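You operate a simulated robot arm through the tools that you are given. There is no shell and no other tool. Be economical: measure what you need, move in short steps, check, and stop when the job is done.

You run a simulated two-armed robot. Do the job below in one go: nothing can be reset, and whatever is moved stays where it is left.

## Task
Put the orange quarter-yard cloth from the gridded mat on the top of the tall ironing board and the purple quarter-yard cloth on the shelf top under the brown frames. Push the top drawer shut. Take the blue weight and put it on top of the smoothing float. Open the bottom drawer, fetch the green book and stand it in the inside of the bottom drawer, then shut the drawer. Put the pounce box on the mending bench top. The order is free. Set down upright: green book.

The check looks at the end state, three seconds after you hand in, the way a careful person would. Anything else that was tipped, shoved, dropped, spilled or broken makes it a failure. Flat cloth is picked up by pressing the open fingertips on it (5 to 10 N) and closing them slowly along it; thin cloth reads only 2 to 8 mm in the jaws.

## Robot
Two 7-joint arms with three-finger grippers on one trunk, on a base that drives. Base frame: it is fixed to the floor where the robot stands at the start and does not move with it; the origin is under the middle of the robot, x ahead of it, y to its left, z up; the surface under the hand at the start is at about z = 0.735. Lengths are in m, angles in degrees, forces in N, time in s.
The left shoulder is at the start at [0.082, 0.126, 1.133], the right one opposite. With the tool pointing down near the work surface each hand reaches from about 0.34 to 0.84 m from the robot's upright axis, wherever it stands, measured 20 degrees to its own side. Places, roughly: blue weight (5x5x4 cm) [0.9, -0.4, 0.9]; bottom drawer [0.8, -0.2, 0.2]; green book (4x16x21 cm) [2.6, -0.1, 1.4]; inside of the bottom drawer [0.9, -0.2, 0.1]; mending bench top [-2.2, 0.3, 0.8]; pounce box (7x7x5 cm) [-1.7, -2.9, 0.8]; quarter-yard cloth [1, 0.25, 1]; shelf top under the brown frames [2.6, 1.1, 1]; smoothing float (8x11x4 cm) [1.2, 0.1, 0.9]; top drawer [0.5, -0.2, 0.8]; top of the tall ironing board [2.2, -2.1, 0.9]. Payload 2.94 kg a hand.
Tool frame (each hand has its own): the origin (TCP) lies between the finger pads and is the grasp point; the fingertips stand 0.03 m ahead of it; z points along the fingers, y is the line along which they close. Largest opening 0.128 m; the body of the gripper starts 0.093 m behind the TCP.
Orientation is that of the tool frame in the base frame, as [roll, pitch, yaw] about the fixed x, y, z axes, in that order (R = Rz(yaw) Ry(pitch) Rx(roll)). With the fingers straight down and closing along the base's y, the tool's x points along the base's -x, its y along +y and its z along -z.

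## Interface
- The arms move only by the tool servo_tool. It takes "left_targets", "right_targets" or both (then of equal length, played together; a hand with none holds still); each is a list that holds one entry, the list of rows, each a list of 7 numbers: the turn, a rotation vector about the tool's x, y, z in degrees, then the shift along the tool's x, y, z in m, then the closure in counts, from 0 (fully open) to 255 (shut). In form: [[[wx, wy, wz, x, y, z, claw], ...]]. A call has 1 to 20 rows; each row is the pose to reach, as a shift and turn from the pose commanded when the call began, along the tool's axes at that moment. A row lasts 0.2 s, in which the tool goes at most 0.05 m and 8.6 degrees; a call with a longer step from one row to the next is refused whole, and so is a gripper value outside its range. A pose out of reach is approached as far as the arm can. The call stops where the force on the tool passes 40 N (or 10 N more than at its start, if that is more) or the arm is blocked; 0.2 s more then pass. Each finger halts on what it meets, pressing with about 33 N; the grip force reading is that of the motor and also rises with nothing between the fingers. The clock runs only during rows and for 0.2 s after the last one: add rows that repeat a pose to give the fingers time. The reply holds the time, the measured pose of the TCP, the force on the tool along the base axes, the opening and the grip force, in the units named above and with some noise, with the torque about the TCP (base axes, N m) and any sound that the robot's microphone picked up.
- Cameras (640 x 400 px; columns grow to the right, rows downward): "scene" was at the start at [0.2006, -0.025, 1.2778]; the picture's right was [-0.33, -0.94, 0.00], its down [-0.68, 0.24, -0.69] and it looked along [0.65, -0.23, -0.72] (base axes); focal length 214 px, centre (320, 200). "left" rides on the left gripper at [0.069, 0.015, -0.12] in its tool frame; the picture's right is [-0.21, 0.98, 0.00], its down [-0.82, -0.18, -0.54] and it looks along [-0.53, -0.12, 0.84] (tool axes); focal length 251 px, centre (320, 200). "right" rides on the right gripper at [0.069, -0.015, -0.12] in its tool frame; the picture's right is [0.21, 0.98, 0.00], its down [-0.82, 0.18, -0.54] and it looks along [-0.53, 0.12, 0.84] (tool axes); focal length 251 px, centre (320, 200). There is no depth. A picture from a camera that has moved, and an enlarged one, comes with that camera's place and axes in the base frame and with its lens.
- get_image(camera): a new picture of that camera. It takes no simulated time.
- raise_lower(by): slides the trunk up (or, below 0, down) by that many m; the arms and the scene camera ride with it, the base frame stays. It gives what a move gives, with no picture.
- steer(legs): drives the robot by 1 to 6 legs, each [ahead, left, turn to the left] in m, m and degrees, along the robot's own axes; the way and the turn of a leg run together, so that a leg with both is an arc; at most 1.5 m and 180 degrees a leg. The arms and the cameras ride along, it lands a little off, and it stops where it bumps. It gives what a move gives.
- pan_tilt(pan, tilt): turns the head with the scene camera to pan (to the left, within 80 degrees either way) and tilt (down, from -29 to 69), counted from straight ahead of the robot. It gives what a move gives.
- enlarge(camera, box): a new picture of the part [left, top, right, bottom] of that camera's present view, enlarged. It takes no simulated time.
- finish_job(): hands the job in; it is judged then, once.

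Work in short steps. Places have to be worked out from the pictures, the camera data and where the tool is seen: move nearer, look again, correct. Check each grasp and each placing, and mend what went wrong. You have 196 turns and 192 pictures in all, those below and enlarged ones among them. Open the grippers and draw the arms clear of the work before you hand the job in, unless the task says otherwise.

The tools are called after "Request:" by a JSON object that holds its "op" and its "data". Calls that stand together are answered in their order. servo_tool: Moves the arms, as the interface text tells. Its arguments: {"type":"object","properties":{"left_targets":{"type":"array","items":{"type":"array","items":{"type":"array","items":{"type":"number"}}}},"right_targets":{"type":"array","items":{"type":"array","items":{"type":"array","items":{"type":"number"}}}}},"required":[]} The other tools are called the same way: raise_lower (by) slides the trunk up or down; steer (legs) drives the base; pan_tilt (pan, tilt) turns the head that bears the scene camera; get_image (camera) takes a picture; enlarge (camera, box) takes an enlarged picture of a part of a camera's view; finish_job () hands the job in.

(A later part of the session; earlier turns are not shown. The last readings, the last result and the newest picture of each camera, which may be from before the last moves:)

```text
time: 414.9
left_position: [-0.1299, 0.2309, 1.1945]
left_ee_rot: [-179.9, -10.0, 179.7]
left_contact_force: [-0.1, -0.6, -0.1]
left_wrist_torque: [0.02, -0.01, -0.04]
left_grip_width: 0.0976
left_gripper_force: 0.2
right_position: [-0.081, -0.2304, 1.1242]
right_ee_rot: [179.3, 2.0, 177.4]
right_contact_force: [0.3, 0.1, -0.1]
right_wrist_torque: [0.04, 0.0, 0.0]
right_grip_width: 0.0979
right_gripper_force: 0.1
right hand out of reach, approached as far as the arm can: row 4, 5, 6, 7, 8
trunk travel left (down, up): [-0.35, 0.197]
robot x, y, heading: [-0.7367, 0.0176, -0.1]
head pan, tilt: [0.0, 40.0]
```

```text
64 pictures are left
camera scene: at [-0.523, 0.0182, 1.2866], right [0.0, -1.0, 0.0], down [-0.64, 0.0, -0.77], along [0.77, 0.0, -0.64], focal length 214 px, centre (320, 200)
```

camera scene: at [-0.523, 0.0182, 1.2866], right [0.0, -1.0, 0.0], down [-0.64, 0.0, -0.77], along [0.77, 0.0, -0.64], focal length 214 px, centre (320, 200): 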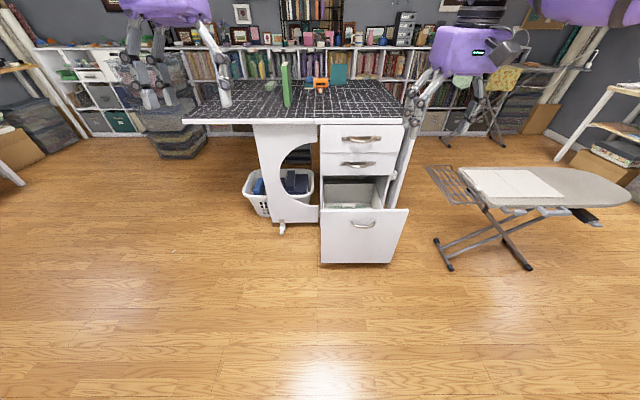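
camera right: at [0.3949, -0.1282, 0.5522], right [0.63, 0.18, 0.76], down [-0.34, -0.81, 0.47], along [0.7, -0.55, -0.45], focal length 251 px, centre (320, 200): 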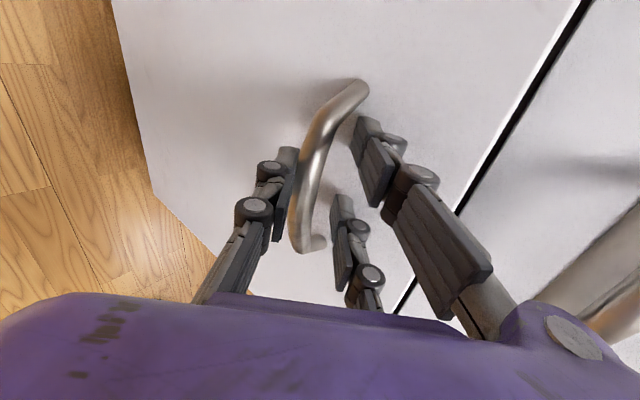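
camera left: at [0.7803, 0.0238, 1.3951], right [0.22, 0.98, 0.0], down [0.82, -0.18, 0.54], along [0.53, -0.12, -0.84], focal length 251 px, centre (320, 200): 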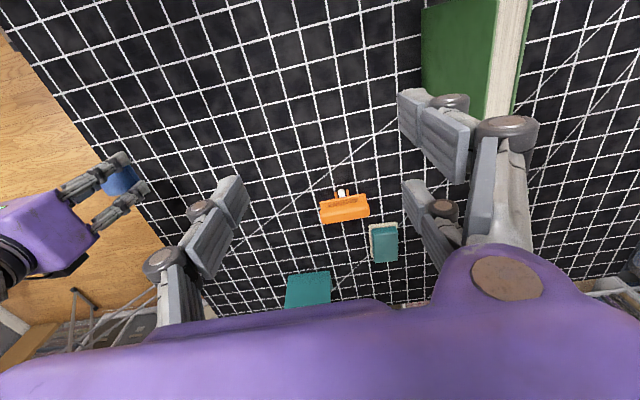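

Right hand is tool-down again. I raise the trunk 0.1, move left 0.42 and forward 0.9 to bring the right hand over the book.

Request:
{"op": "raise_lower", "data": {"by": 0.1}}

Request:
{"op": "steer", "data": {"legs": [[0, 0.43, 0], [0.88, 0, 0]]}}

Request:
{"op": "get_image", "data": {"camera": "right"}}

Request:
{"op": "get_image", "data": {"camera": "scene"}}

```text
time: 416.3
left_position: [-0.1275, 0.2326, 1.2915]
left_ee_rot: [-179.9, -10.1, 179.8]
left_contact_force: [-0.4, -0.3, -0.4]
left_wrist_torque: [0.02, 0.0, 0.02]
left_grip_width: 0.0979
left_gripper_force: 0.1
right_position: [-0.1028, -0.2278, 1.3017]
right_ee_rot: [179.0, 9.6, 177.6]
right_contact_force: [0.5, -0.1, -0.4]
right_wrist_torque: [0.0, 0.02, 0.02]
right_grip_width: 0.0977
right_gripper_force: 0.1
trunk travel left (down, up): [-0.45, 0.097]
robot x, y, heading: [-0.735, 0.0198, -0.3]
head pan, tilt: [0.0, 40.0]
```

```text
time: 424.9
left_position: [0.7533, 0.6807, 1.2941]
left_ee_rot: [-179.8, -9.9, -179.4]
left_contact_force: [-1.1, 0.6, 0.6]
left_wrist_torque: [-0.01, 0.0, 0.02]
left_grip_width: 0.098
left_gripper_force: 0.1
right_position: [0.7844, 0.2214, 1.304]
right_ee_rot: [179.1, 9.7, 178.5]
right_contact_force: [-0.3, -0.1, -0.1]
right_wrist_torque: [-0.01, -0.01, 0.0]
right_grip_width: 0.0979
right_gripper_force: 0.1
trunk travel left (down, up): [-0.45, 0.097]
robot x, y, heading: [0.1548, 0.4575, 0.8]
head pan, tilt: [0.0, 40.0]
```

```text
63 pictures are left
camera right: at [0.6968, 0.2052, 1.4097], right [-0.19, 0.98, -0.02], down [0.72, 0.15, 0.67], along [0.67, 0.11, -0.74], focal length 251 px, centre (320, 200)
```

right: 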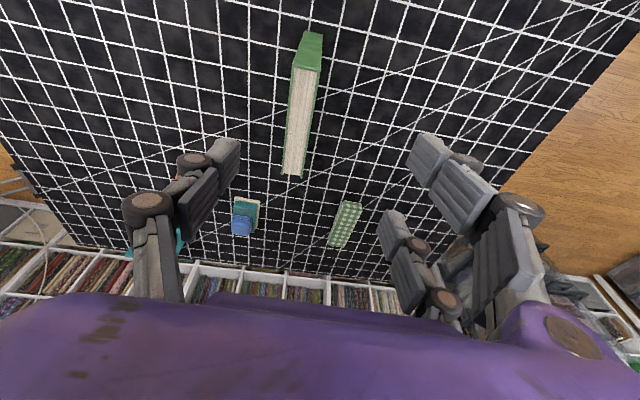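

```text
62 pictures are left
camera scene: at [0.3296, 0.461, 1.3931], right [0.01, -1.0, 0.0], down [-0.64, -0.01, -0.77], along [0.77, 0.01, -0.64], focal length 214 px, centre (320, 200)
```

scene: 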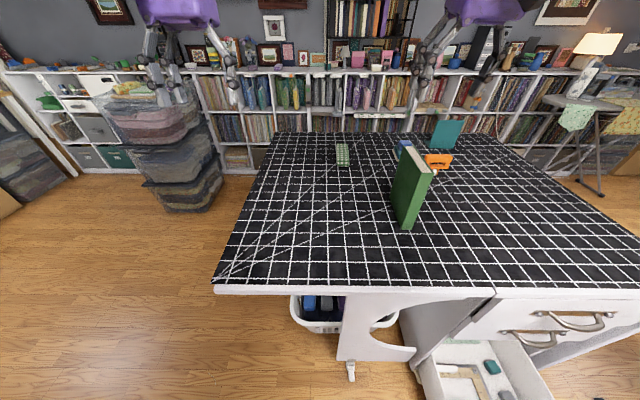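

The bottom drawer holds a few things too, which I'll check later. The book stands at x 0.78–0.93, y≈0.20, top z≈1.108. I straighten the right hand and bring it above the book's top.

Request:
{"op": "servo_tool", "data": {"right_targets": [[[0, 3, 0, -0.012, -0.005, 0.03, 90], [0, 6, 0, -0.024, -0.01, 0.06, 120], [0, 9, 0, -0.036, -0.016, 0.09, 135], [0, 9.7, 1.5, -0.047, -0.02, 0.12, 135], [0, 9.7, 1.5, -0.047, -0.02, 0.13, 135]]]}}

Request:
{"op": "get_image", "data": {"camera": "right"}}

```text
time: 426.1
left_position: [0.7557, 0.6833, 1.2906]
left_ee_rot: [-179.8, -10.1, -179.4]
left_contact_force: [0.7, 0.1, 0.1]
left_wrist_torque: [0.0, 0.09, -0.01]
left_grip_width: 0.0981
left_gripper_force: 0.0
right_position: [0.8039, 0.1709, 1.1981]
right_ee_rot: [178.9, -0.2, 177.1]
right_contact_force: [0.5, 0.5, 0.2]
right_wrist_torque: [-0.01, 0.07, 0.04]
right_grip_width: 0.0602
right_gripper_force: 0.1
right hand out of reach, approached as far as the arm can: row 1, 2, 3, 4, 5
trunk travel left (down, up): [-0.45, 0.097]
robot x, y, heading: [0.1512, 0.4577, 0.6]
head pan, tilt: [0.0, 40.0]
```

```text
61 pictures are left
camera right: at [0.7348, 0.1561, 1.3181], right [-0.17, 0.99, 0.02], down [0.83, 0.13, 0.54], along [0.53, 0.11, -0.84], focal length 251 px, centre (320, 200)
```

right: 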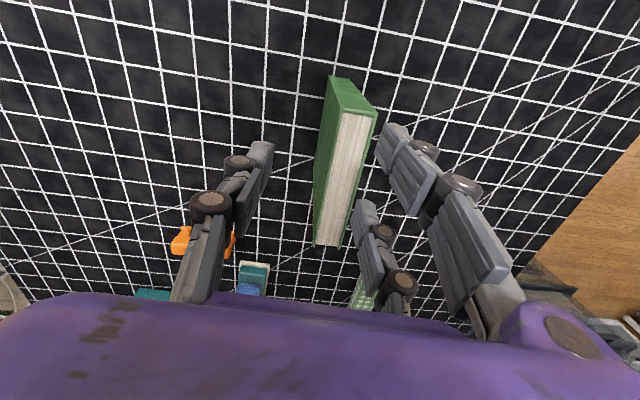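

I drive the base 5 cm forward and 2.8 cm left to bring the hand exactly over the book ([0.85, 0.199]).

Request:
{"op": "steer", "data": {"legs": [[0.046, 0.028, 0]]}}

Request:
{"op": "servo_tool", "data": {"right_targets": [[[0, 0, -2, 0, 0, 0.01, 135], [0, 0, -2, 0, 0, 0.02, 135]]]}}

Request:
{"op": "get_image", "data": {"camera": "right"}}

```text
time: 427.0
left_position: [0.7957, 0.7075, 1.2971]
left_ee_rot: [-179.9, -9.9, -179.5]
left_contact_force: [-1.2, 0.6, 0.3]
left_wrist_torque: [0.02, 0.01, -0.01]
left_grip_width: 0.0979
left_gripper_force: 0.0
right_position: [0.8429, 0.1951, 1.2021]
right_ee_rot: [178.8, 0.1, 177.1]
right_contact_force: [-0.2, 0.2, -0.2]
right_wrist_torque: [0.02, -0.01, 0.05]
right_grip_width: 0.0603
right_gripper_force: 0.0
trunk travel left (down, up): [-0.45, 0.097]
robot x, y, heading: [0.1977, 0.4847, 0.7]
head pan, tilt: [0.0, 40.0]
```

```text
time: 427.6
left_position: [0.7983, 0.7081, 1.2936]
left_ee_rot: [-179.8, -10.0, -179.5]
left_contact_force: [1.0, 0.1, 0.2]
left_wrist_torque: [0.0, 0.02, 0.02]
left_grip_width: 0.0978
left_gripper_force: 0.0
right_position: [0.8449, 0.196, 1.1802]
right_ee_rot: [178.9, 0.0, 179.0]
right_contact_force: [0.1, 0.9, 0.7]
right_wrist_torque: [-0.06, -0.01, 0.02]
right_grip_width: 0.0603
right_gripper_force: 0.1
trunk travel left (down, up): [-0.45, 0.097]
robot x, y, heading: [0.1958, 0.4842, 0.7]
head pan, tilt: [0.0, 40.0]
```

```text
60 pictures are left
camera right: at [0.776, 0.179, 1.2996], right [-0.2, 0.98, 0.02], down [0.82, 0.16, 0.55], along [0.53, 0.12, -0.84], focal length 251 px, centre (320, 200)
```

right: 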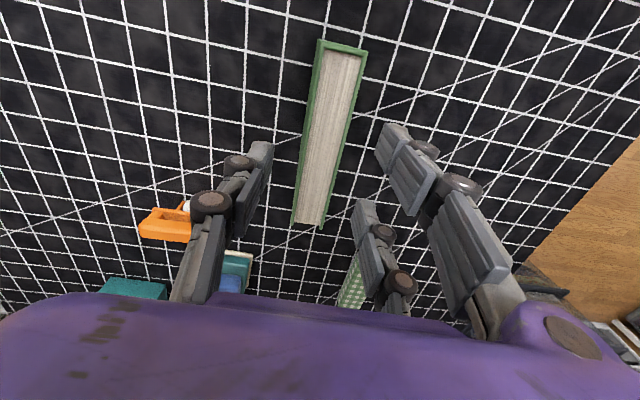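

Book centre is at [0.841, 0.2005]; I descend 0.11 with the fingers each side and grip.

Request:
{"op": "servo_tool", "data": {"right_targets": [[[0, 0, 0, 0, 0.004, 0.03, 135], [0, 0, 0, 0, 0.004, 0.06, 135], [0, 0, 0, 0, 0.004, 0.085, 135], [0, 0, 0, 0, 0.004, 0.105, 135], [0, 0, 0, 0, 0.004, 0.105, 135]]]}}

Request:
{"op": "get_image", "data": {"camera": "right"}}

```text
time: 428.8
left_position: [0.7982, 0.7086, 1.2948]
left_ee_rot: [-179.8, -10.0, -179.5]
left_contact_force: [0.3, 0.7, 0.0]
left_wrist_torque: [0.0, -0.02, 0.01]
left_grip_width: 0.0978
left_gripper_force: 0.1
right_position: [0.8453, 0.2017, 1.0747]
right_ee_rot: [178.8, 0.1, 179.1]
right_contact_force: [0.5, 0.9, 0.6]
right_wrist_torque: [0.02, 0.06, 0.0]
right_grip_width: 0.0603
right_gripper_force: 0.0
trunk travel left (down, up): [-0.45, 0.097]
robot x, y, heading: [0.1955, 0.4857, 0.6]
head pan, tilt: [0.0, 40.0]
```

```text
59 pictures are left
camera right: at [0.7759, 0.1849, 1.1946], right [-0.2, 0.98, 0.02], down [0.82, 0.16, 0.55], along [0.53, 0.12, -0.84], focal length 251 px, centre (320, 200)
```

right: 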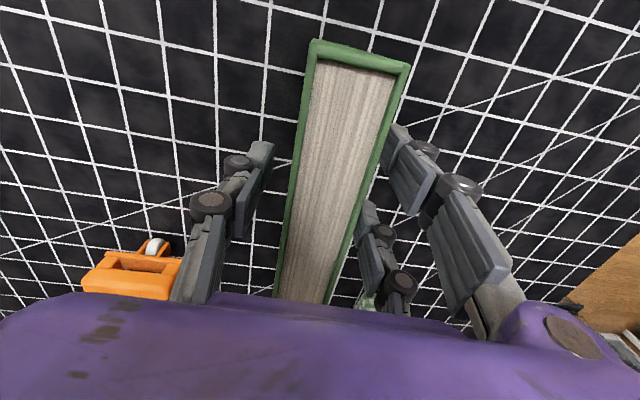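

Request:
{"op": "servo_tool", "data": {"right_targets": [[[0, 0, 0, 0, 0, 0, 160], [0, 0, 0, 0, 0, 0, 190], [0, 0, 0, 0, 0, 0, 255], [0, 0, 0, 0, 0, 0, 255], [0, 0, 0, 0, 0, -0.02, 255], [0, 0, 0, 0, 0, -0.05, 255], [0, 0, 0, 0, 0, -0.08, 255], [0, 0, 0, 0, 0, -0.11, 255]]]}}

Request:
{"op": "get_image", "data": {"camera": "scene"}}

```text
time: 430.6
left_position: [0.7975, 0.7079, 1.2934]
left_ee_rot: [-179.8, -10.0, -179.5]
left_contact_force: [-0.8, 0.0, -0.7]
left_wrist_torque: [0.0, -0.02, -0.01]
left_grip_width: 0.0978
left_gripper_force: 0.1
right_position: [0.8449, 0.2004, 1.1856]
right_ee_rot: [178.9, 0.1, 179.0]
right_contact_force: [-0.6, -0.1, -1.9]
right_wrist_torque: [0.0, 0.04, -0.03]
right_grip_width: 0.0318
right_gripper_force: 33.0
trunk travel left (down, up): [-0.45, 0.097]
robot x, y, heading: [0.1961, 0.481, 0.7]
head pan, tilt: [0.0, 40.0]
```

```text
58 pictures are left
camera scene: at [0.3745, 0.489, 1.393], right [0.01, -1.0, 0.0], down [-0.64, -0.01, -0.77], along [0.77, 0.01, -0.64], focal length 214 px, centre (320, 200)
```

scene: 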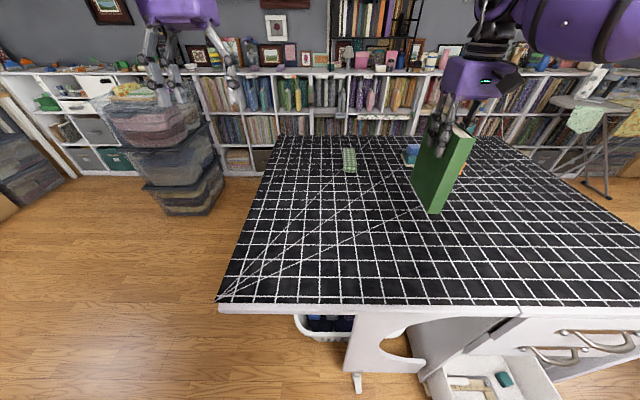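

Book is held from the top, hanging vertically. I back out 0.72 m, go right 0.5 m, and look into the open drawer.

Request:
{"op": "steer", "data": {"legs": [[-0.72, 0, -0.7], [0, -0.5, 0]]}}

Request:
{"op": "pan_tilt", "data": {"pan": -10, "tilt": 45}}

Request:
{"op": "get_image", "data": {"camera": "scene"}}

```text
time: 439.1
left_position: [0.0794, 0.1998, 1.2925]
left_ee_rot: [-179.9, -9.9, -179.9]
left_contact_force: [-0.2, 0.3, -0.3]
left_wrist_torque: [0.01, -0.04, 0.01]
left_grip_width: 0.0981
left_gripper_force: 0.2
right_position: [0.1211, -0.3098, 1.1845]
right_ee_rot: [178.7, 0.1, 178.6]
right_contact_force: [-0.1, -0.8, -3.5]
right_wrist_torque: [0.02, 0.03, -0.01]
right_grip_width: 0.0314
right_gripper_force: 33.3
trunk travel left (down, up): [-0.45, 0.097]
robot x, y, heading: [-0.5192, -0.0235, 0.5]
head pan, tilt: [0.0, 40.0]
```

```text
time: 439.8
left_position: [0.0788, 0.1983, 1.2935]
left_ee_rot: [-179.8, -10.0, -179.9]
left_contact_force: [0.2, 0.0, -1.0]
left_wrist_torque: [-0.04, 0.0, 0.0]
left_grip_width: 0.0979
left_gripper_force: 0.1
right_position: [0.1224, -0.3096, 1.186]
right_ee_rot: [178.8, 0.0, 178.6]
right_contact_force: [0.0, -0.8, -3.5]
right_wrist_torque: [0.01, 0.02, -0.02]
right_grip_width: 0.0316
right_gripper_force: 32.4
trunk travel left (down, up): [-0.45, 0.097]
robot x, y, heading: [-0.524, -0.0199, 0.5]
head pan, tilt: [-10.0, 45.0]
```

```text
57 pictures are left
camera scene: at [-0.3501, -0.0318, 1.3857], right [-0.17, -0.99, 0.0], down [-0.7, 0.12, -0.71], along [0.7, -0.12, -0.71], focal length 214 px, centre (320, 200)
```

scene: 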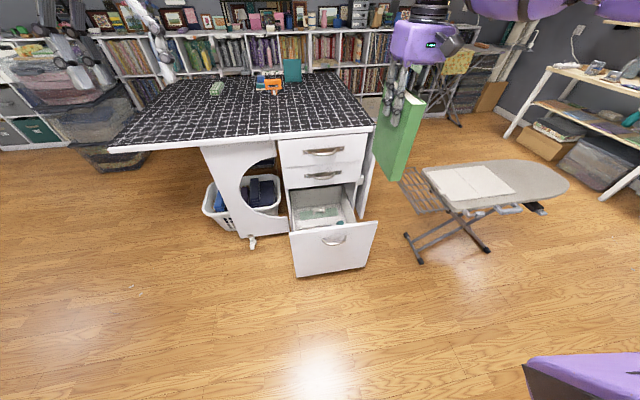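

Request:
{"op": "enlarge", "data": {"camera": "scene", "box": [270, 130, 400, 280]}}

```text
2.67 times, centred on (335, 205) of scene
camera zoom: at [-0.3501, -0.0318, 1.3857], right [-0.17, -0.99, 0.0], down [-0.7, 0.12, -0.71], along [0.7, -0.12, -0.71], focal length 572 px, centre (280, 187)
```

zoom: 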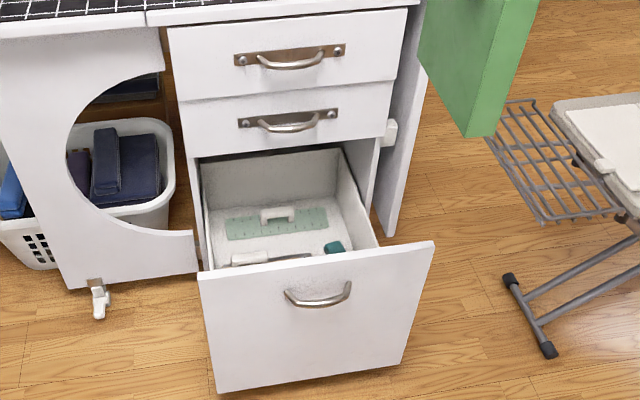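

The drawer contains some flat things at its back. I drive 0.35 m closer and look steeply down into it.

Request:
{"op": "steer", "data": {"legs": [[0.35, 0, -0.5]]}}

Request:
{"op": "pan_tilt", "data": {"pan": -20, "tilt": 65}}

Request:
{"op": "get_image", "data": {"camera": "scene"}}

Request:
{"op": "get_image", "data": {"camera": "right"}}

```text
time: 442.0
left_position: [0.4281, 0.193, 1.2957]
left_ee_rot: [-179.8, -10.0, 179.6]
left_contact_force: [0.3, 0.2, -0.8]
left_wrist_torque: [0.03, -0.01, 0.02]
left_grip_width: 0.0981
left_gripper_force: 0.0
right_position: [0.4667, -0.3166, 1.186]
right_ee_rot: [178.7, 0.1, 178.1]
right_contact_force: [0.0, 0.3, -3.0]
right_wrist_torque: [0.01, 0.05, -0.01]
right_grip_width: 0.0312
right_gripper_force: 32.8
trunk travel left (down, up): [-0.45, 0.097]
robot x, y, heading: [-0.1748, -0.02, -0.3]
head pan, tilt: [-10.0, 45.0]
```

```text
time: 442.9
left_position: [0.4302, 0.1921, 1.2942]
left_ee_rot: [-179.8, -10.1, 179.7]
left_contact_force: [0.4, 0.2, 0.0]
left_wrist_torque: [0.02, 0.0, 0.02]
left_grip_width: 0.098
left_gripper_force: 0.1
right_position: [0.4677, -0.3164, 1.1847]
right_ee_rot: [178.8, 0.0, 178.1]
right_contact_force: [0.1, -0.3, -3.3]
right_wrist_torque: [0.0, 0.03, 0.02]
right_grip_width: 0.0316
right_gripper_force: 34.0
trunk travel left (down, up): [-0.45, 0.097]
robot x, y, heading: [-0.1719, -0.0203, -0.2]
head pan, tilt: [-20.0, 65.0]
```

```text
55 pictures are left
camera scene: at [-0.0038, -0.0329, 1.3833], right [-0.17, -0.98, 0.0], down [-0.72, 0.13, -0.69], along [0.68, -0.12, -0.73], focal length 214 px, centre (320, 200)
```

scene: 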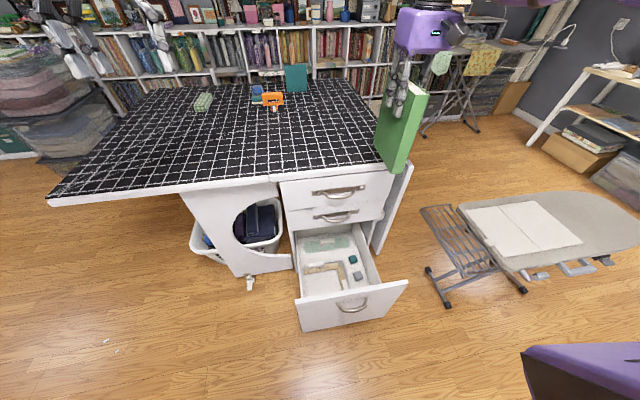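

```text
54 pictures are left
camera right: at [0.3983, -0.3322, 1.3044], right [-0.18, 0.98, 0.02], down [0.83, 0.14, 0.55], along [0.53, 0.12, -0.84], focal length 251 px, centre (320, 200)
```

right: 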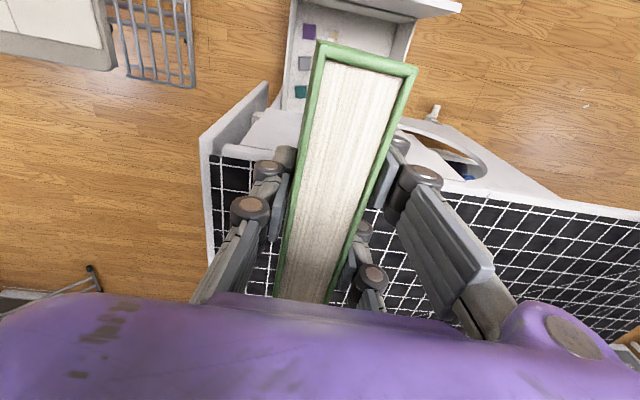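

Request:
{"op": "pan_tilt", "data": {"pan": -22, "tilt": 60}}

Request:
{"op": "enlarge", "data": {"camera": "scene", "box": [240, 140, 440, 330]}}

```text
time: 443.5
left_position: [0.4292, 0.1935, 1.2943]
left_ee_rot: [-179.9, -10.0, 179.7]
left_contact_force: [-0.2, -0.4, 0.6]
left_wrist_torque: [0.02, 0.04, -0.01]
left_grip_width: 0.098
left_gripper_force: 0.0
right_position: [0.467, -0.3168, 1.1844]
right_ee_rot: [178.8, 0.1, 178.2]
right_contact_force: [0.3, 0.4, -2.7]
right_wrist_torque: [0.0, 0.01, 0.04]
right_grip_width: 0.0318
right_gripper_force: 32.9
trunk travel left (down, up): [-0.45, 0.097]
robot x, y, heading: [-0.1686, -0.0213, -0.5]
head pan, tilt: [-22.0, 60.0]
```

```text
2.11 times, centred on (340, 235) of scene
camera zoom: at [-0.0042, -0.0326, 1.3829], right [-0.17, -0.99, 0.0], down [-0.72, 0.12, -0.68], along [0.67, -0.12, -0.73], focal length 452 px, centre (278, 126)
```

zoom: 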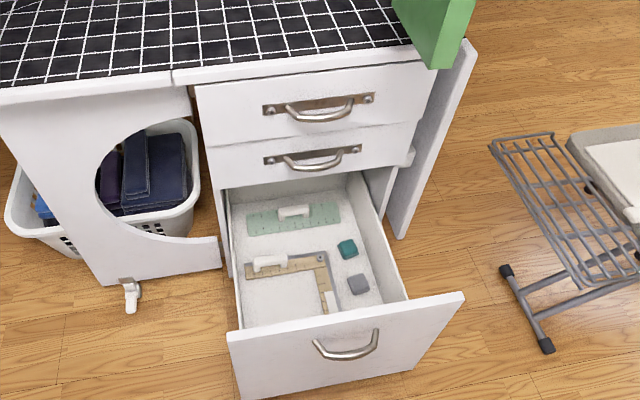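

Inside the drawer (floor z≈0.16, y≈−0.37…−0.03): blocks line the right wall, an L-square encloses a free area at y −0.05…−0.24, x 0.30…0.55. I aim to stand the book there at [0.42, −0.13]. I shift the robot and hand over that spot.

Request:
{"op": "servo_tool", "data": {"right_targets": [[[0, 0, 0, 0.04, 0, 0, 255], [0, 0, 0, 0.08, 0, 0, 255], [0, 0, 0, 0.12, 0, 0, 255], [0, 0, 0, 0.14, 0, 0, 255]]]}}

Request:
{"op": "steer", "data": {"legs": [[0.08, 0.187, 0]]}}

Request:
{"op": "get_image", "data": {"camera": "right"}}

Request:
{"op": "get_image", "data": {"camera": "scene"}}

```text
time: 444.5
left_position: [0.4288, 0.192, 1.2942]
left_ee_rot: [-179.9, -9.9, 179.6]
left_contact_force: [0.3, 0.4, 0.3]
left_wrist_torque: [0.0, 0.0, 0.0]
left_grip_width: 0.0978
left_gripper_force: 0.1
right_position: [0.327, -0.3099, 1.186]
right_ee_rot: [178.7, 0.1, 178.1]
right_contact_force: [1.2, -0.2, -2.5]
right_wrist_torque: [-0.01, 0.04, -0.02]
right_grip_width: 0.0318
right_gripper_force: 33.3
trunk travel left (down, up): [-0.45, 0.097]
robot x, y, heading: [-0.1773, -0.0196, -0.1]
head pan, tilt: [-22.0, 60.0]
```

```text
time: 446.8
left_position: [0.5104, 0.3788, 1.2934]
left_ee_rot: [-179.9, -10.0, 179.6]
left_contact_force: [-0.9, -0.1, -0.1]
left_wrist_torque: [0.02, 0.0, -0.02]
left_grip_width: 0.098
left_gripper_force: 0.0
right_position: [0.4072, -0.1237, 1.185]
right_ee_rot: [178.8, 0.2, 178.1]
right_contact_force: [-0.7, 0.4, -3.0]
right_wrist_torque: [0.04, 0.06, 0.0]
right_grip_width: 0.0316
right_gripper_force: 32.8
trunk travel left (down, up): [-0.45, 0.097]
robot x, y, heading: [-0.0921, 0.1708, -0.3]
head pan, tilt: [-22.0, 60.0]
```

```text
52 pictures are left
camera right: at [0.3392, -0.14, 1.3045], right [-0.18, 0.98, 0.02], down [0.83, 0.14, 0.55], along [0.53, 0.12, -0.84], focal length 251 px, centre (320, 200)
```

right: 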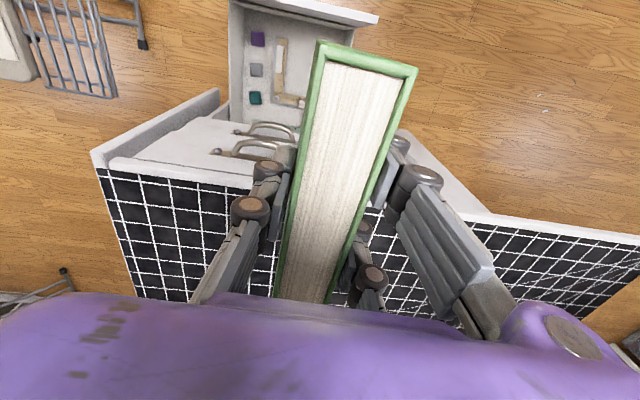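

```text
51 pictures are left
camera scene: at [0.062, 0.1436, 1.3678], right [-0.35, -0.94, 0.0], down [-0.8, 0.3, -0.52], along [0.49, -0.18, -0.85], focal length 214 px, centre (320, 200)
```

scene: 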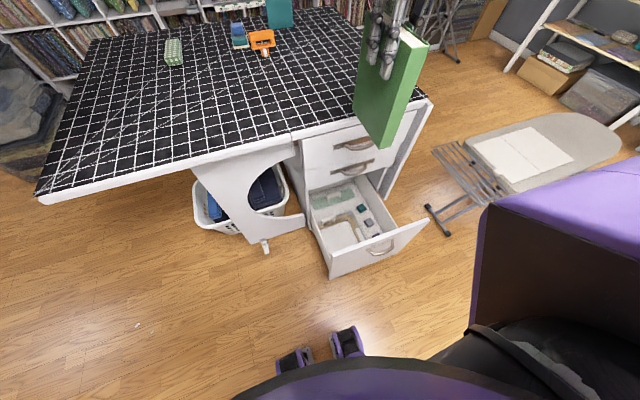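

Request:
{"op": "enlarge", "data": {"camera": "scene", "box": [290, 160, 430, 290]}}

```text
3.08 times, centred on (360, 225) of scene
camera zoom: at [0.062, 0.1436, 1.3678], right [-0.35, -0.94, 0.0], down [-0.8, 0.3, -0.52], along [0.49, -0.18, -0.85], focal length 660 px, centre (197, 123)
```

zoom: 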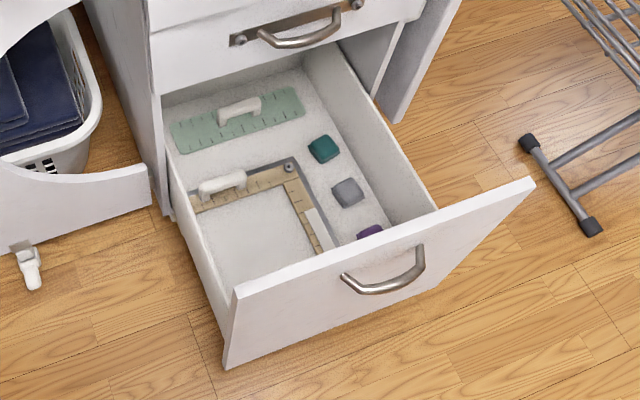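

The free bay inside the L is x 0.28…0.55, y −0.05…−0.22; the book goes at [0.42, −0.132]. I tuck the left hand back, then lower the trunk 0.40.

Request:
{"op": "servo_tool", "data": {"left_targets": [[[0, 0, 0, 0.03, 0.01, 0, 60], [0, 0, 0, 0.06, 0.02, 0, 60], [0, 0, 0, 0.09, 0.03, 0, 60], [0, 0, 0, 0.12, 0.04, 0, 60]]], "right_targets": [[[0, 0, 0, 0, -0.004, 0, 255], [0, 0, 0, 0, -0.008, 0, 255], [0, 0, 0, 0, -0.008, 0, 255], [0, 0, 0, 0, -0.008, 0, 255]]]}}

Request:
{"op": "raise_lower", "data": {"by": -0.4}}

Request:
{"op": "get_image", "data": {"camera": "scene"}}

Request:
{"op": "get_image", "data": {"camera": "right"}}

```text
time: 447.8
left_position: [0.3903, 0.4217, 1.3158]
left_ee_rot: [-179.9, -9.9, 179.7]
left_contact_force: [-0.8, -0.2, 0.6]
left_wrist_torque: [-0.04, -0.03, -0.01]
left_grip_width: 0.098
left_gripper_force: 0.0
right_position: [0.4069, -0.1319, 1.1861]
right_ee_rot: [178.8, 0.1, 178.0]
right_contact_force: [-0.2, -0.5, -2.3]
right_wrist_torque: [0.01, -0.02, -0.01]
right_grip_width: 0.0315
right_gripper_force: 33.0
trunk travel left (down, up): [-0.45, 0.097]
robot x, y, heading: [-0.0913, 0.1681, -0.4]
head pan, tilt: [-22.0, 60.0]
```

```text
time: 451.6
left_position: [0.45, 0.4201, 0.8448]
left_ee_rot: [-179.6, -18.4, 179.5]
left_contact_force: [-0.4, 0.2, 0.4]
left_wrist_torque: [-0.02, -0.02, -0.02]
left_grip_width: 0.0979
left_gripper_force: 0.1
right_position: [0.4086, -0.1314, 0.7851]
right_ee_rot: [178.8, 0.0, 178.1]
right_contact_force: [-0.6, -0.4, -2.9]
right_wrist_torque: [0.0, 0.0, 0.0]
right_grip_width: 0.0315
right_gripper_force: 32.8
trunk travel left (down, up): [-0.05, 0.497]
robot x, y, heading: [-0.092, 0.1664, -0.1]
head pan, tilt: [-22.0, 60.0]
```

```text
49 pictures are left
camera scene: at [0.1922, 0.142, 0.9373], right [-0.38, -0.93, 0.0], down [-0.8, 0.33, -0.5], along [0.46, -0.19, -0.87], focal length 214 px, centre (320, 200)
```

scene: 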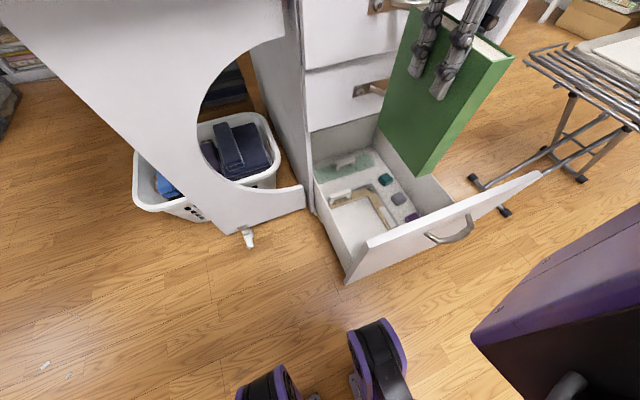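

```text
48 pictures are left
camera right: at [0.3387, -0.1476, 0.9046], right [-0.18, 0.98, 0.02], down [0.83, 0.14, 0.55], along [0.53, 0.12, -0.84], focal length 251 px, centre (320, 200)
```

right: 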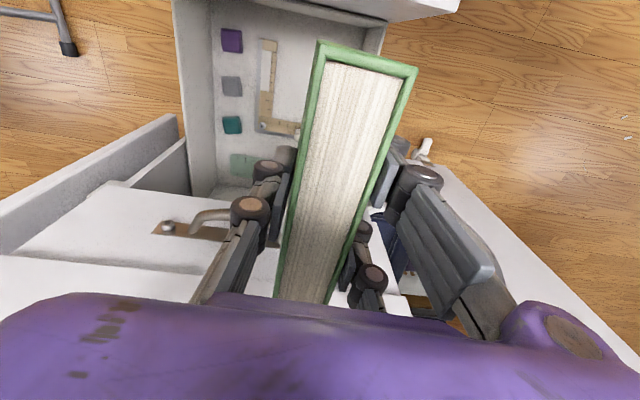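

Good clearance. I lower the arm 0.2 m first.

Request:
{"op": "servo_tool", "data": {"right_targets": [[[0, 0, 0, 0, 0, 0.03, 255], [0, 0, 0, 0, 0, 0.06, 255], [0, 0, 0, 0, 0, 0.09, 255], [0, 0, 0, 0, 0, 0.12, 255], [0, 0, 0, 0, 0, 0.15, 255], [0, 0, 0, 0, 0, 0.18, 255], [0, 0, 0, 0, 0, 0.2, 255]]]}}

Request:
{"op": "get_image", "data": {"camera": "scene"}}

Request:
{"op": "get_image", "data": {"camera": "right"}}

```text
time: 453.2
left_position: [0.4502, 0.4191, 0.8449]
left_ee_rot: [-179.7, -18.5, 179.7]
left_contact_force: [-0.3, -0.7, 0.0]
left_wrist_torque: [-0.02, 0.02, 0.0]
left_grip_width: 0.0977
left_gripper_force: 0.0
right_position: [0.4086, -0.1279, 0.5852]
right_ee_rot: [178.8, 0.1, 178.1]
right_contact_force: [0.8, -0.7, -3.0]
right_wrist_torque: [0.02, 0.07, -0.01]
right_grip_width: 0.0314
right_gripper_force: 33.1
trunk travel left (down, up): [-0.05, 0.497]
robot x, y, heading: [-0.0939, 0.17, -0.3]
head pan, tilt: [-22.0, 60.0]
```

```text
47 pictures are left
camera scene: at [0.1925, 0.142, 0.9372], right [-0.38, -0.93, 0.0], down [-0.8, 0.33, -0.5], along [0.46, -0.19, -0.87], focal length 214 px, centre (320, 200)
```

scene: 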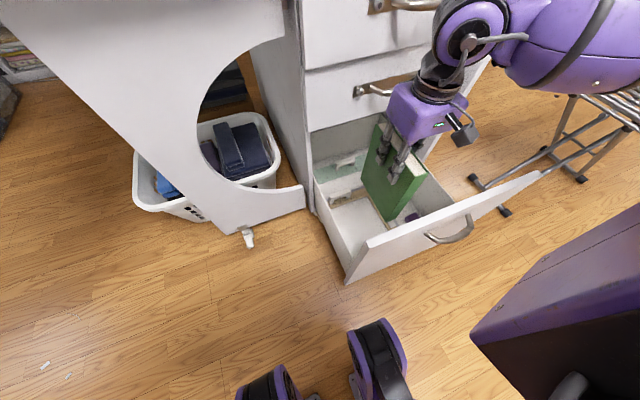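

```text
46 pictures are left
camera right: at [0.3392, -0.1438, 0.7042], right [-0.18, 0.98, 0.02], down [0.83, 0.14, 0.55], along [0.53, 0.12, -0.84], focal length 251 px, centre (320, 200)
```

right: 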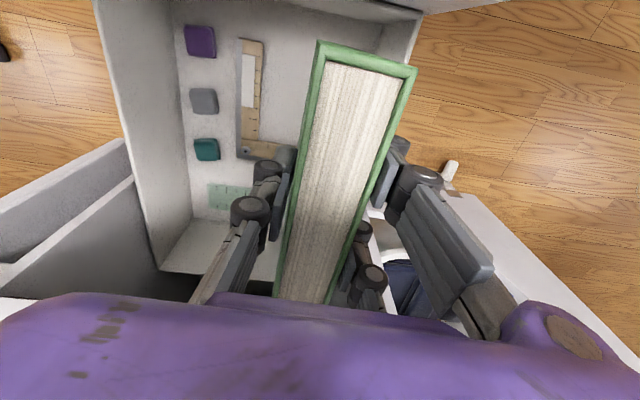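

All clear. Lowering another 0.2 m.

Request:
{"op": "servo_tool", "data": {"right_targets": [[[0, 0, 0, 0, -0.002, 0.03, 255], [0, 0, 0, 0, -0.004, 0.06, 255], [0, 0, 0, 0, -0.004, 0.09, 255], [0, 0, 0, 0, -0.004, 0.12, 255], [0, 0, 0, 0, -0.004, 0.15, 255], [0, 0, 0, 0, -0.004, 0.18, 255], [0, 0, 0, 0, -0.004, 0.205, 255]]]}}

Request:
{"op": "get_image", "data": {"camera": "scene"}}

Request:
{"op": "get_image", "data": {"camera": "right"}}

```text
time: 454.8
left_position: [0.4513, 0.4217, 0.8453]
left_ee_rot: [-179.8, -18.6, 179.6]
left_contact_force: [1.4, -0.4, -0.3]
left_wrist_torque: [-0.03, -0.03, -0.02]
left_grip_width: 0.0981
left_gripper_force: 0.1
right_position: [0.4097, -0.1269, 0.3795]
right_ee_rot: [178.8, 0.1, 178.1]
right_contact_force: [-0.2, 0.6, -2.9]
right_wrist_torque: [0.04, 0.04, 0.01]
right_grip_width: 0.0317
right_gripper_force: 32.9
trunk travel left (down, up): [-0.05, 0.497]
robot x, y, heading: [-0.094, 0.1627, -0.0]
head pan, tilt: [-22.0, 60.0]
```

```text
45 pictures are left
camera scene: at [0.1925, 0.142, 0.9372], right [-0.38, -0.93, 0.0], down [-0.8, 0.33, -0.5], along [0.46, -0.19, -0.87], focal length 214 px, centre (320, 200)
```

scene: 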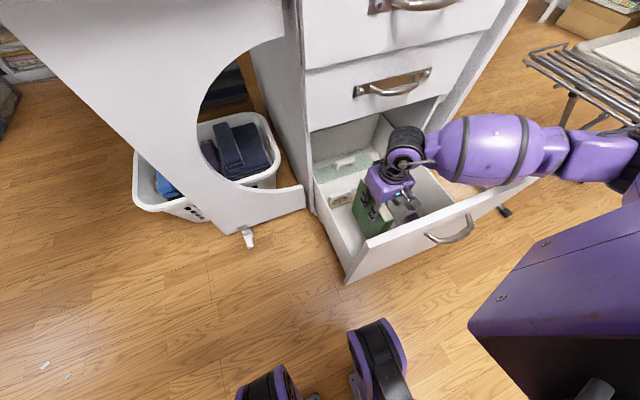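

```text
44 pictures are left
camera right: at [0.3401, -0.1437, 0.4987], right [-0.18, 0.98, 0.02], down [0.83, 0.14, 0.55], along [0.53, 0.12, -0.84], focal length 251 px, centre (320, 200)
```

right: 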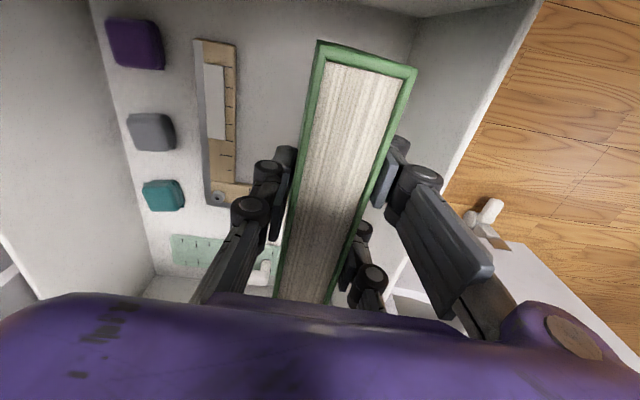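

Nearly down (bottom ≈0.205). I lower in small steps until the book touches the drawer floor.

Request:
{"op": "servo_tool", "data": {"right_targets": [[[0, 0, 0, 0, 0, 0.008, 255], [0, 0, 0, 0, 0, 0.016, 255], [0, 0, 0, 0, 0, 0.022, 255], [0, 0, 0, 0, 0, 0.028, 255], [0, 0, 0, 0, 0, 0.034, 255], [0, 0, 0, 0, 0, 0.04, 255], [0, 0, 0, 0, 0, 0.046, 255], [0, 0, 0, 0, 0, 0.052, 255], [0, 0, 0, 0, 0, 0.058, 255]]]}}

Request:
{"op": "get_image", "data": {"camera": "right"}}

```text
time: 456.8
left_position: [0.4511, 0.4202, 0.8458]
left_ee_rot: [-179.7, -18.5, 179.6]
left_contact_force: [-0.4, 0.3, 0.9]
left_wrist_torque: [0.01, 0.02, -0.01]
left_grip_width: 0.0976
left_gripper_force: 0.1
right_position: [0.4077, -0.1262, 0.322]
right_ee_rot: [178.8, -0.1, 178.0]
right_contact_force: [0.2, 0.1, -2.9]
right_wrist_torque: [0.03, 0.08, 0.02]
right_grip_width: 0.0315
right_gripper_force: 32.7
trunk travel left (down, up): [-0.05, 0.497]
robot x, y, heading: [-0.0926, 0.1706, -0.4]
head pan, tilt: [-22.0, 60.0]
```

```text
43 pictures are left
camera right: at [0.3396, -0.1422, 0.4413], right [-0.18, 0.98, 0.02], down [0.83, 0.14, 0.54], along [0.53, 0.12, -0.84], focal length 251 px, centre (320, 200)
```

right: 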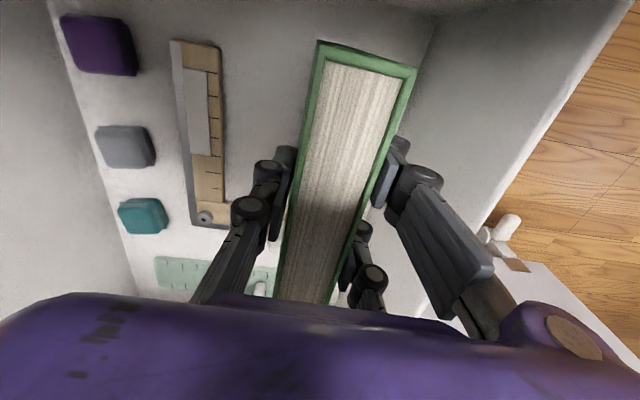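

Still no touch; continuing down in small steps.

Request:
{"op": "servo_tool", "data": {"right_targets": [[[0, 0, 0, 0, 0, 0.006, 255], [0, 0, 0, 0, 0, 0.012, 255], [0, 0, 0, 0, 0, 0.018, 255], [0, 0, 0, 0, 0, 0.024, 255], [0, 0, 0, 0, 0, 0.03, 255]]]}}

Request:
{"op": "get_image", "data": {"camera": "scene"}}

```text
time: 458.0
left_position: [0.451, 0.4197, 0.8444]
left_ee_rot: [-179.8, -18.5, 179.6]
left_contact_force: [0.0, -0.2, 0.0]
left_wrist_torque: [-0.03, -0.03, 0.0]
left_grip_width: 0.0979
left_gripper_force: 0.0
right_position: [0.4064, -0.1252, 0.2891]
right_ee_rot: [178.9, -0.2, 178.1]
right_contact_force: [-0.5, 0.4, -3.3]
right_wrist_torque: [-0.04, 0.03, 0.01]
right_grip_width: 0.0313
right_gripper_force: 33.2
trunk travel left (down, up): [-0.05, 0.497]
robot x, y, heading: [-0.0898, 0.1615, -0.1]
head pan, tilt: [-22.0, 60.0]
```

```text
42 pictures are left
camera scene: at [0.1922, 0.1423, 0.9368], right [-0.38, -0.93, 0.0], down [-0.8, 0.33, -0.5], along [0.46, -0.19, -0.87], focal length 214 px, centre (320, 200)
```

scene: 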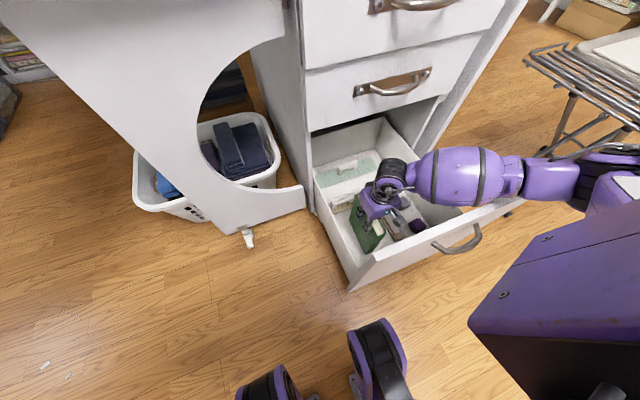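

The drawer front seems to have shifted outward slightly; I zoom to see whether the forearm touches it.

Request:
{"op": "enlarge", "data": {"camera": "scene", "box": [290, 90, 550, 300]}}

```text
1.90 times, centred on (420, 195) of scene
camera zoom: at [0.1922, 0.1423, 0.9368], right [-0.38, -0.93, 0.0], down [-0.8, 0.33, -0.5], along [0.46, -0.19, -0.87], focal length 408 px, centre (130, 210)
```

zoom: 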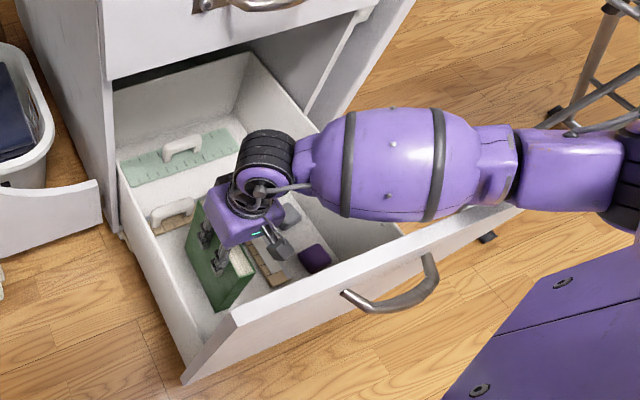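

The forearm nudges the drawer outward harmlessly. The floor must be near z≈0.1; I go on in small steps.

Request:
{"op": "servo_tool", "data": {"right_targets": [[[0, 0, 0, 0, 0, 0.005, 255], [0, 0, 0, 0, 0, 0.01, 255], [0, 0, 0, 0, 0, 0.015, 255], [0, 0, 0, 0, 0, 0.02, 255]]]}}

Request:
{"op": "enlarge", "data": {"camera": "scene", "box": [290, 90, 550, 300]}}

```text
time: 459.0
left_position: [0.4484, 0.4213, 0.8452]
left_ee_rot: [-179.7, -18.4, 179.6]
left_contact_force: [0.0, 0.3, -0.1]
left_wrist_torque: [-0.02, -0.01, 0.0]
left_grip_width: 0.0979
left_gripper_force: 0.1
right_position: [0.4103, -0.1246, 0.2733]
right_ee_rot: [178.8, 0.2, 178.2]
right_contact_force: [-0.4, -1.2, 27.8]
right_wrist_torque: [-0.03, -0.11, 0.14]
right_grip_width: 0.0319
right_gripper_force: 32.8
trunk travel left (down, up): [-0.05, 0.497]
robot x, y, heading: [-0.09, 0.1678, -0.4]
head pan, tilt: [-22.0, 60.0]
```

```text
1.90 times, centred on (420, 195) of scene
camera zoom: at [0.191, 0.1428, 0.9379], right [-0.38, -0.92, 0.0], down [-0.8, 0.33, -0.5], along [0.46, -0.19, -0.86], focal length 408 px, centre (130, 210)
```

zoom: 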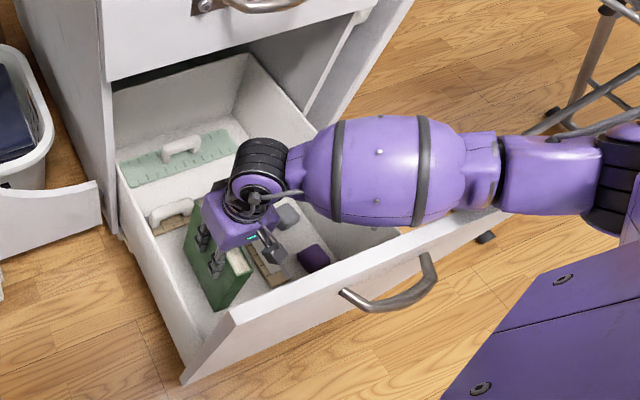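

The book is on the drawer floor (28 N). I unload, open just enough, and lift straight up.

Request:
{"op": "servo_tool", "data": {"right_targets": [[[0, 0, 0, 0, 0, -0.004, 255], [0, 0, 0, 0, 0, -0.004, 215], [0, 0, 0, 0, 0, -0.004, 190], [0, 0, 0, 0, 0, -0.004, 165], [0, 0, 0, 0, 0, -0.004, 150], [0, 0, 0, 0, 0, -0.02, 150], [0, 0, 0, 0, 0, -0.05, 150], [0, 0, 0, 0, 0, -0.08, 150], [0, 0, 0, 0, 0, -0.11, 150]]]}}

Request:
{"op": "get_image", "data": {"camera": "right"}}

```text
time: 461.0
left_position: [0.4508, 0.4206, 0.8445]
left_ee_rot: [-179.8, -18.4, 179.6]
left_contact_force: [0.0, 0.3, 0.3]
left_wrist_torque: [0.02, -0.02, -0.01]
left_grip_width: 0.098
left_gripper_force: 0.0
right_position: [0.4067, -0.1284, 0.3811]
right_ee_rot: [178.9, -0.1, 178.1]
right_contact_force: [0.0, 0.2, -0.1]
right_wrist_torque: [0.0, 0.01, 0.01]
right_grip_width: 0.0528
right_gripper_force: 0.1
trunk travel left (down, up): [-0.05, 0.497]
robot x, y, heading: [-0.0927, 0.1644, -0.4]
head pan, tilt: [-22.0, 60.0]
```

```text
39 pictures are left
camera right: at [0.3384, -0.1437, 0.5017], right [-0.18, 0.98, 0.02], down [0.83, 0.14, 0.55], along [0.53, 0.12, -0.84], focal length 251 px, centre (320, 200)
```

right: 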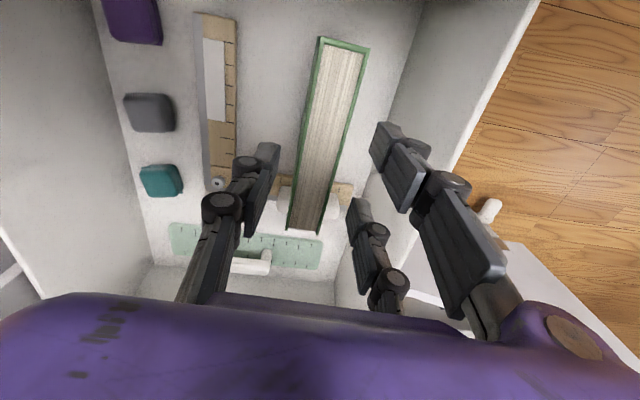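

The book stands upright and free in the bay. I raise the hand clear, then back the robot off with a right shift, to push the drawer shut.

Request:
{"op": "servo_tool", "data": {"right_targets": [[[0, 0, 0, 0, 0, -0.04, 150], [0, 0, 0, 0, 0, -0.08, 150], [0, 0, 0, 0, 0, -0.12, 150], [0, 0, 0, 0, 0, -0.16, 150], [0, 0, 0, 0, 0, -0.2, 150], [0, 0, 0, 0, 0, -0.24, 150], [0, 0, 0, 0, 0, -0.28, 200], [0, 0, 0, 0, 0, -0.32, 255], [0, 0, 0, 0, 0, -0.36, 255], [0, 0, 0, 0, 0, -0.4, 255]]]}}

Request:
{"op": "steer", "data": {"legs": [[-0.38, 0, 0.4], [0, -0.245, 0]]}}

Request:
{"op": "pan_tilt", "data": {"pan": -15, "tilt": 45}}

Request:
{"op": "get_image", "data": {"camera": "scene"}}

```text
time: 463.2
left_position: [0.4499, 0.4211, 0.8462]
left_ee_rot: [-179.7, -18.5, 179.6]
left_contact_force: [-0.2, 0.8, -0.4]
left_wrist_torque: [0.03, 0.02, -0.02]
left_grip_width: 0.098
left_gripper_force: 0.0
right_position: [0.4074, -0.1355, 0.7814]
right_ee_rot: [178.9, -0.1, 178.1]
right_contact_force: [0.2, -0.1, -0.1]
right_wrist_torque: [0.0, 0.01, 0.0]
right_grip_width: 0.0001
right_gripper_force: 3.5
trunk travel left (down, up): [-0.05, 0.497]
robot x, y, heading: [-0.0928, 0.1674, -0.3]
head pan, tilt: [-22.0, 60.0]
```

```text
time: 468.0
left_position: [0.0676, 0.1821, 0.8452]
left_ee_rot: [-179.7, -18.6, -179.7]
left_contact_force: [0.0, 0.3, -0.3]
left_wrist_torque: [-0.02, -0.06, -0.01]
left_grip_width: 0.0982
left_gripper_force: 0.0
right_position: [0.031, -0.3744, 0.782]
right_ee_rot: [178.9, 0.0, 178.8]
right_contact_force: [-0.6, -0.1, -0.3]
right_wrist_torque: [0.04, 0.03, 0.02]
right_grip_width: 0.0002
right_gripper_force: 2.7
trunk travel left (down, up): [-0.05, 0.497]
robot x, y, heading: [-0.4727, -0.0791, 0.6]
head pan, tilt: [-22.0, 60.0]
```

```text
time: 468.8
left_position: [0.0678, 0.1822, 0.8448]
left_ee_rot: [-179.7, -18.5, -179.7]
left_contact_force: [-0.4, 0.0, 0.0]
left_wrist_torque: [-0.01, 0.02, -0.01]
left_grip_width: 0.0981
left_gripper_force: 0.0
right_position: [0.0304, -0.3736, 0.7835]
right_ee_rot: [178.9, 0.0, 178.8]
right_contact_force: [0.9, 0.2, 0.0]
right_wrist_torque: [0.01, 0.03, 0.02]
right_grip_width: 0.0002
right_gripper_force: 2.9
trunk travel left (down, up): [-0.05, 0.497]
robot x, y, heading: [-0.4755, -0.0748, 0.4]
head pan, tilt: [-15.0, 45.0]
```

```text
38 pictures are left
camera scene: at [-0.1895, -0.127, 0.9542], right [-0.66, -0.75, 0.0], down [-0.55, 0.48, -0.68], along [0.51, -0.45, -0.73], focal length 214 px, centre (320, 200)
```

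scene: 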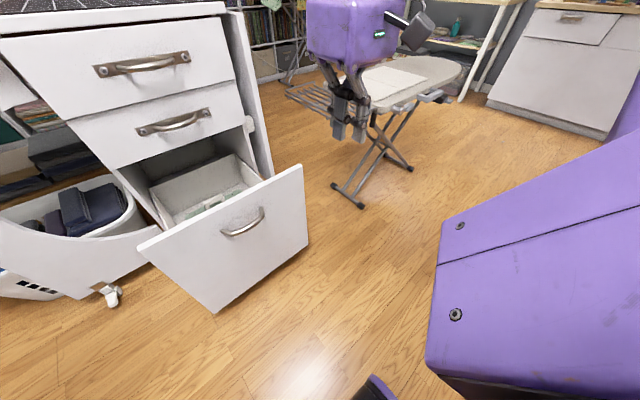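

I lower the closed right fingers to push height (TCP z≈0.565, y≈−0.37, right of the handles) and raise the left hand so it clears the table edge.

Request:
{"op": "servo_tool", "data": {"left_targets": [[[0, 0, 0, 0, 0, -0.03, 60], [0, 0, 0, 0, 0, -0.06, 60], [0, 0, 0, 0, 0, -0.1, 60], [0, 0, 0, 0, 0, -0.14, 60], [0, 0, 0, 0, 0, -0.18, 60], [0, 0, 0, 0, 0, -0.22, 60], [0, 0, 0, 0, 0, -0.24, 60]]], "right_targets": [[[0, 0, 0, 0, 0, 0.03, 255], [0, 0, 0, 0, 0, 0.06, 255], [0, 0, 0, 0, 0, 0.1, 255], [0, 0, 0, 0, 0, 0.14, 255], [0, 0, 0, 0, 0, 0.18, 255], [0, 0, 0, 0, 0, 0.21, 255], [0, 0, 0, 0, 0, 0.218, 255]]]}}

Request:
{"op": "steer", "data": {"legs": [[0.14, 0, -0.4]]}}

Request:
{"op": "get_image", "data": {"camera": "right"}}

```text
time: 470.4
left_position: [0.1214, 0.1218, 0.8752]
left_ee_rot: [-179.6, -18.5, -179.7]
left_contact_force: [1.3, 0.2, 0.5]
left_wrist_torque: [0.01, 0.0, 0.04]
left_grip_width: 0.0979
left_gripper_force: 0.1
left hand out of reach, approached as far as the arm can: row 1, 2, 3, 4, 5, 6, 7
right_position: [0.0321, -0.3691, 0.5626]
right_ee_rot: [178.8, 0.1, 178.8]
right_contact_force: [-0.1, 0.1, 0.0]
right_wrist_torque: [-0.05, 0.01, 0.0]
right_grip_width: 0.0001
right_gripper_force: 3.6
trunk travel left (down, up): [-0.05, 0.497]
robot x, y, heading: [-0.4735, -0.0759, 0.6]
head pan, tilt: [-15.0, 45.0]
```

```text
time: 471.7
left_position: [0.2614, 0.1191, 0.8754]
left_ee_rot: [-179.6, -18.4, 179.9]
left_contact_force: [0.4, 0.8, 0.4]
left_wrist_torque: [0.0, 0.0, -0.04]
left_grip_width: 0.0976
left_gripper_force: 0.1
right_position: [0.1677, -0.3725, 0.5626]
right_ee_rot: [178.7, 0.1, 178.5]
right_contact_force: [0.4, 0.6, -0.8]
right_wrist_torque: [-0.01, 0.02, 0.04]
right_grip_width: 0.0
right_gripper_force: 3.3
trunk travel left (down, up): [-0.05, 0.497]
robot x, y, heading: [-0.3331, -0.0768, -0.1]
head pan, tilt: [-15.0, 45.0]
```

```text
37 pictures are left
camera right: at [0.0995, -0.3889, 0.683], right [-0.19, 0.98, 0.02], down [0.83, 0.15, 0.54], along [0.53, 0.12, -0.84], focal length 251 px, centre (320, 200)
```

right: 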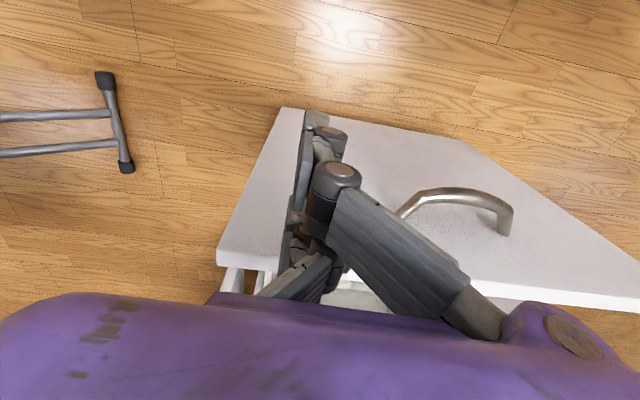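

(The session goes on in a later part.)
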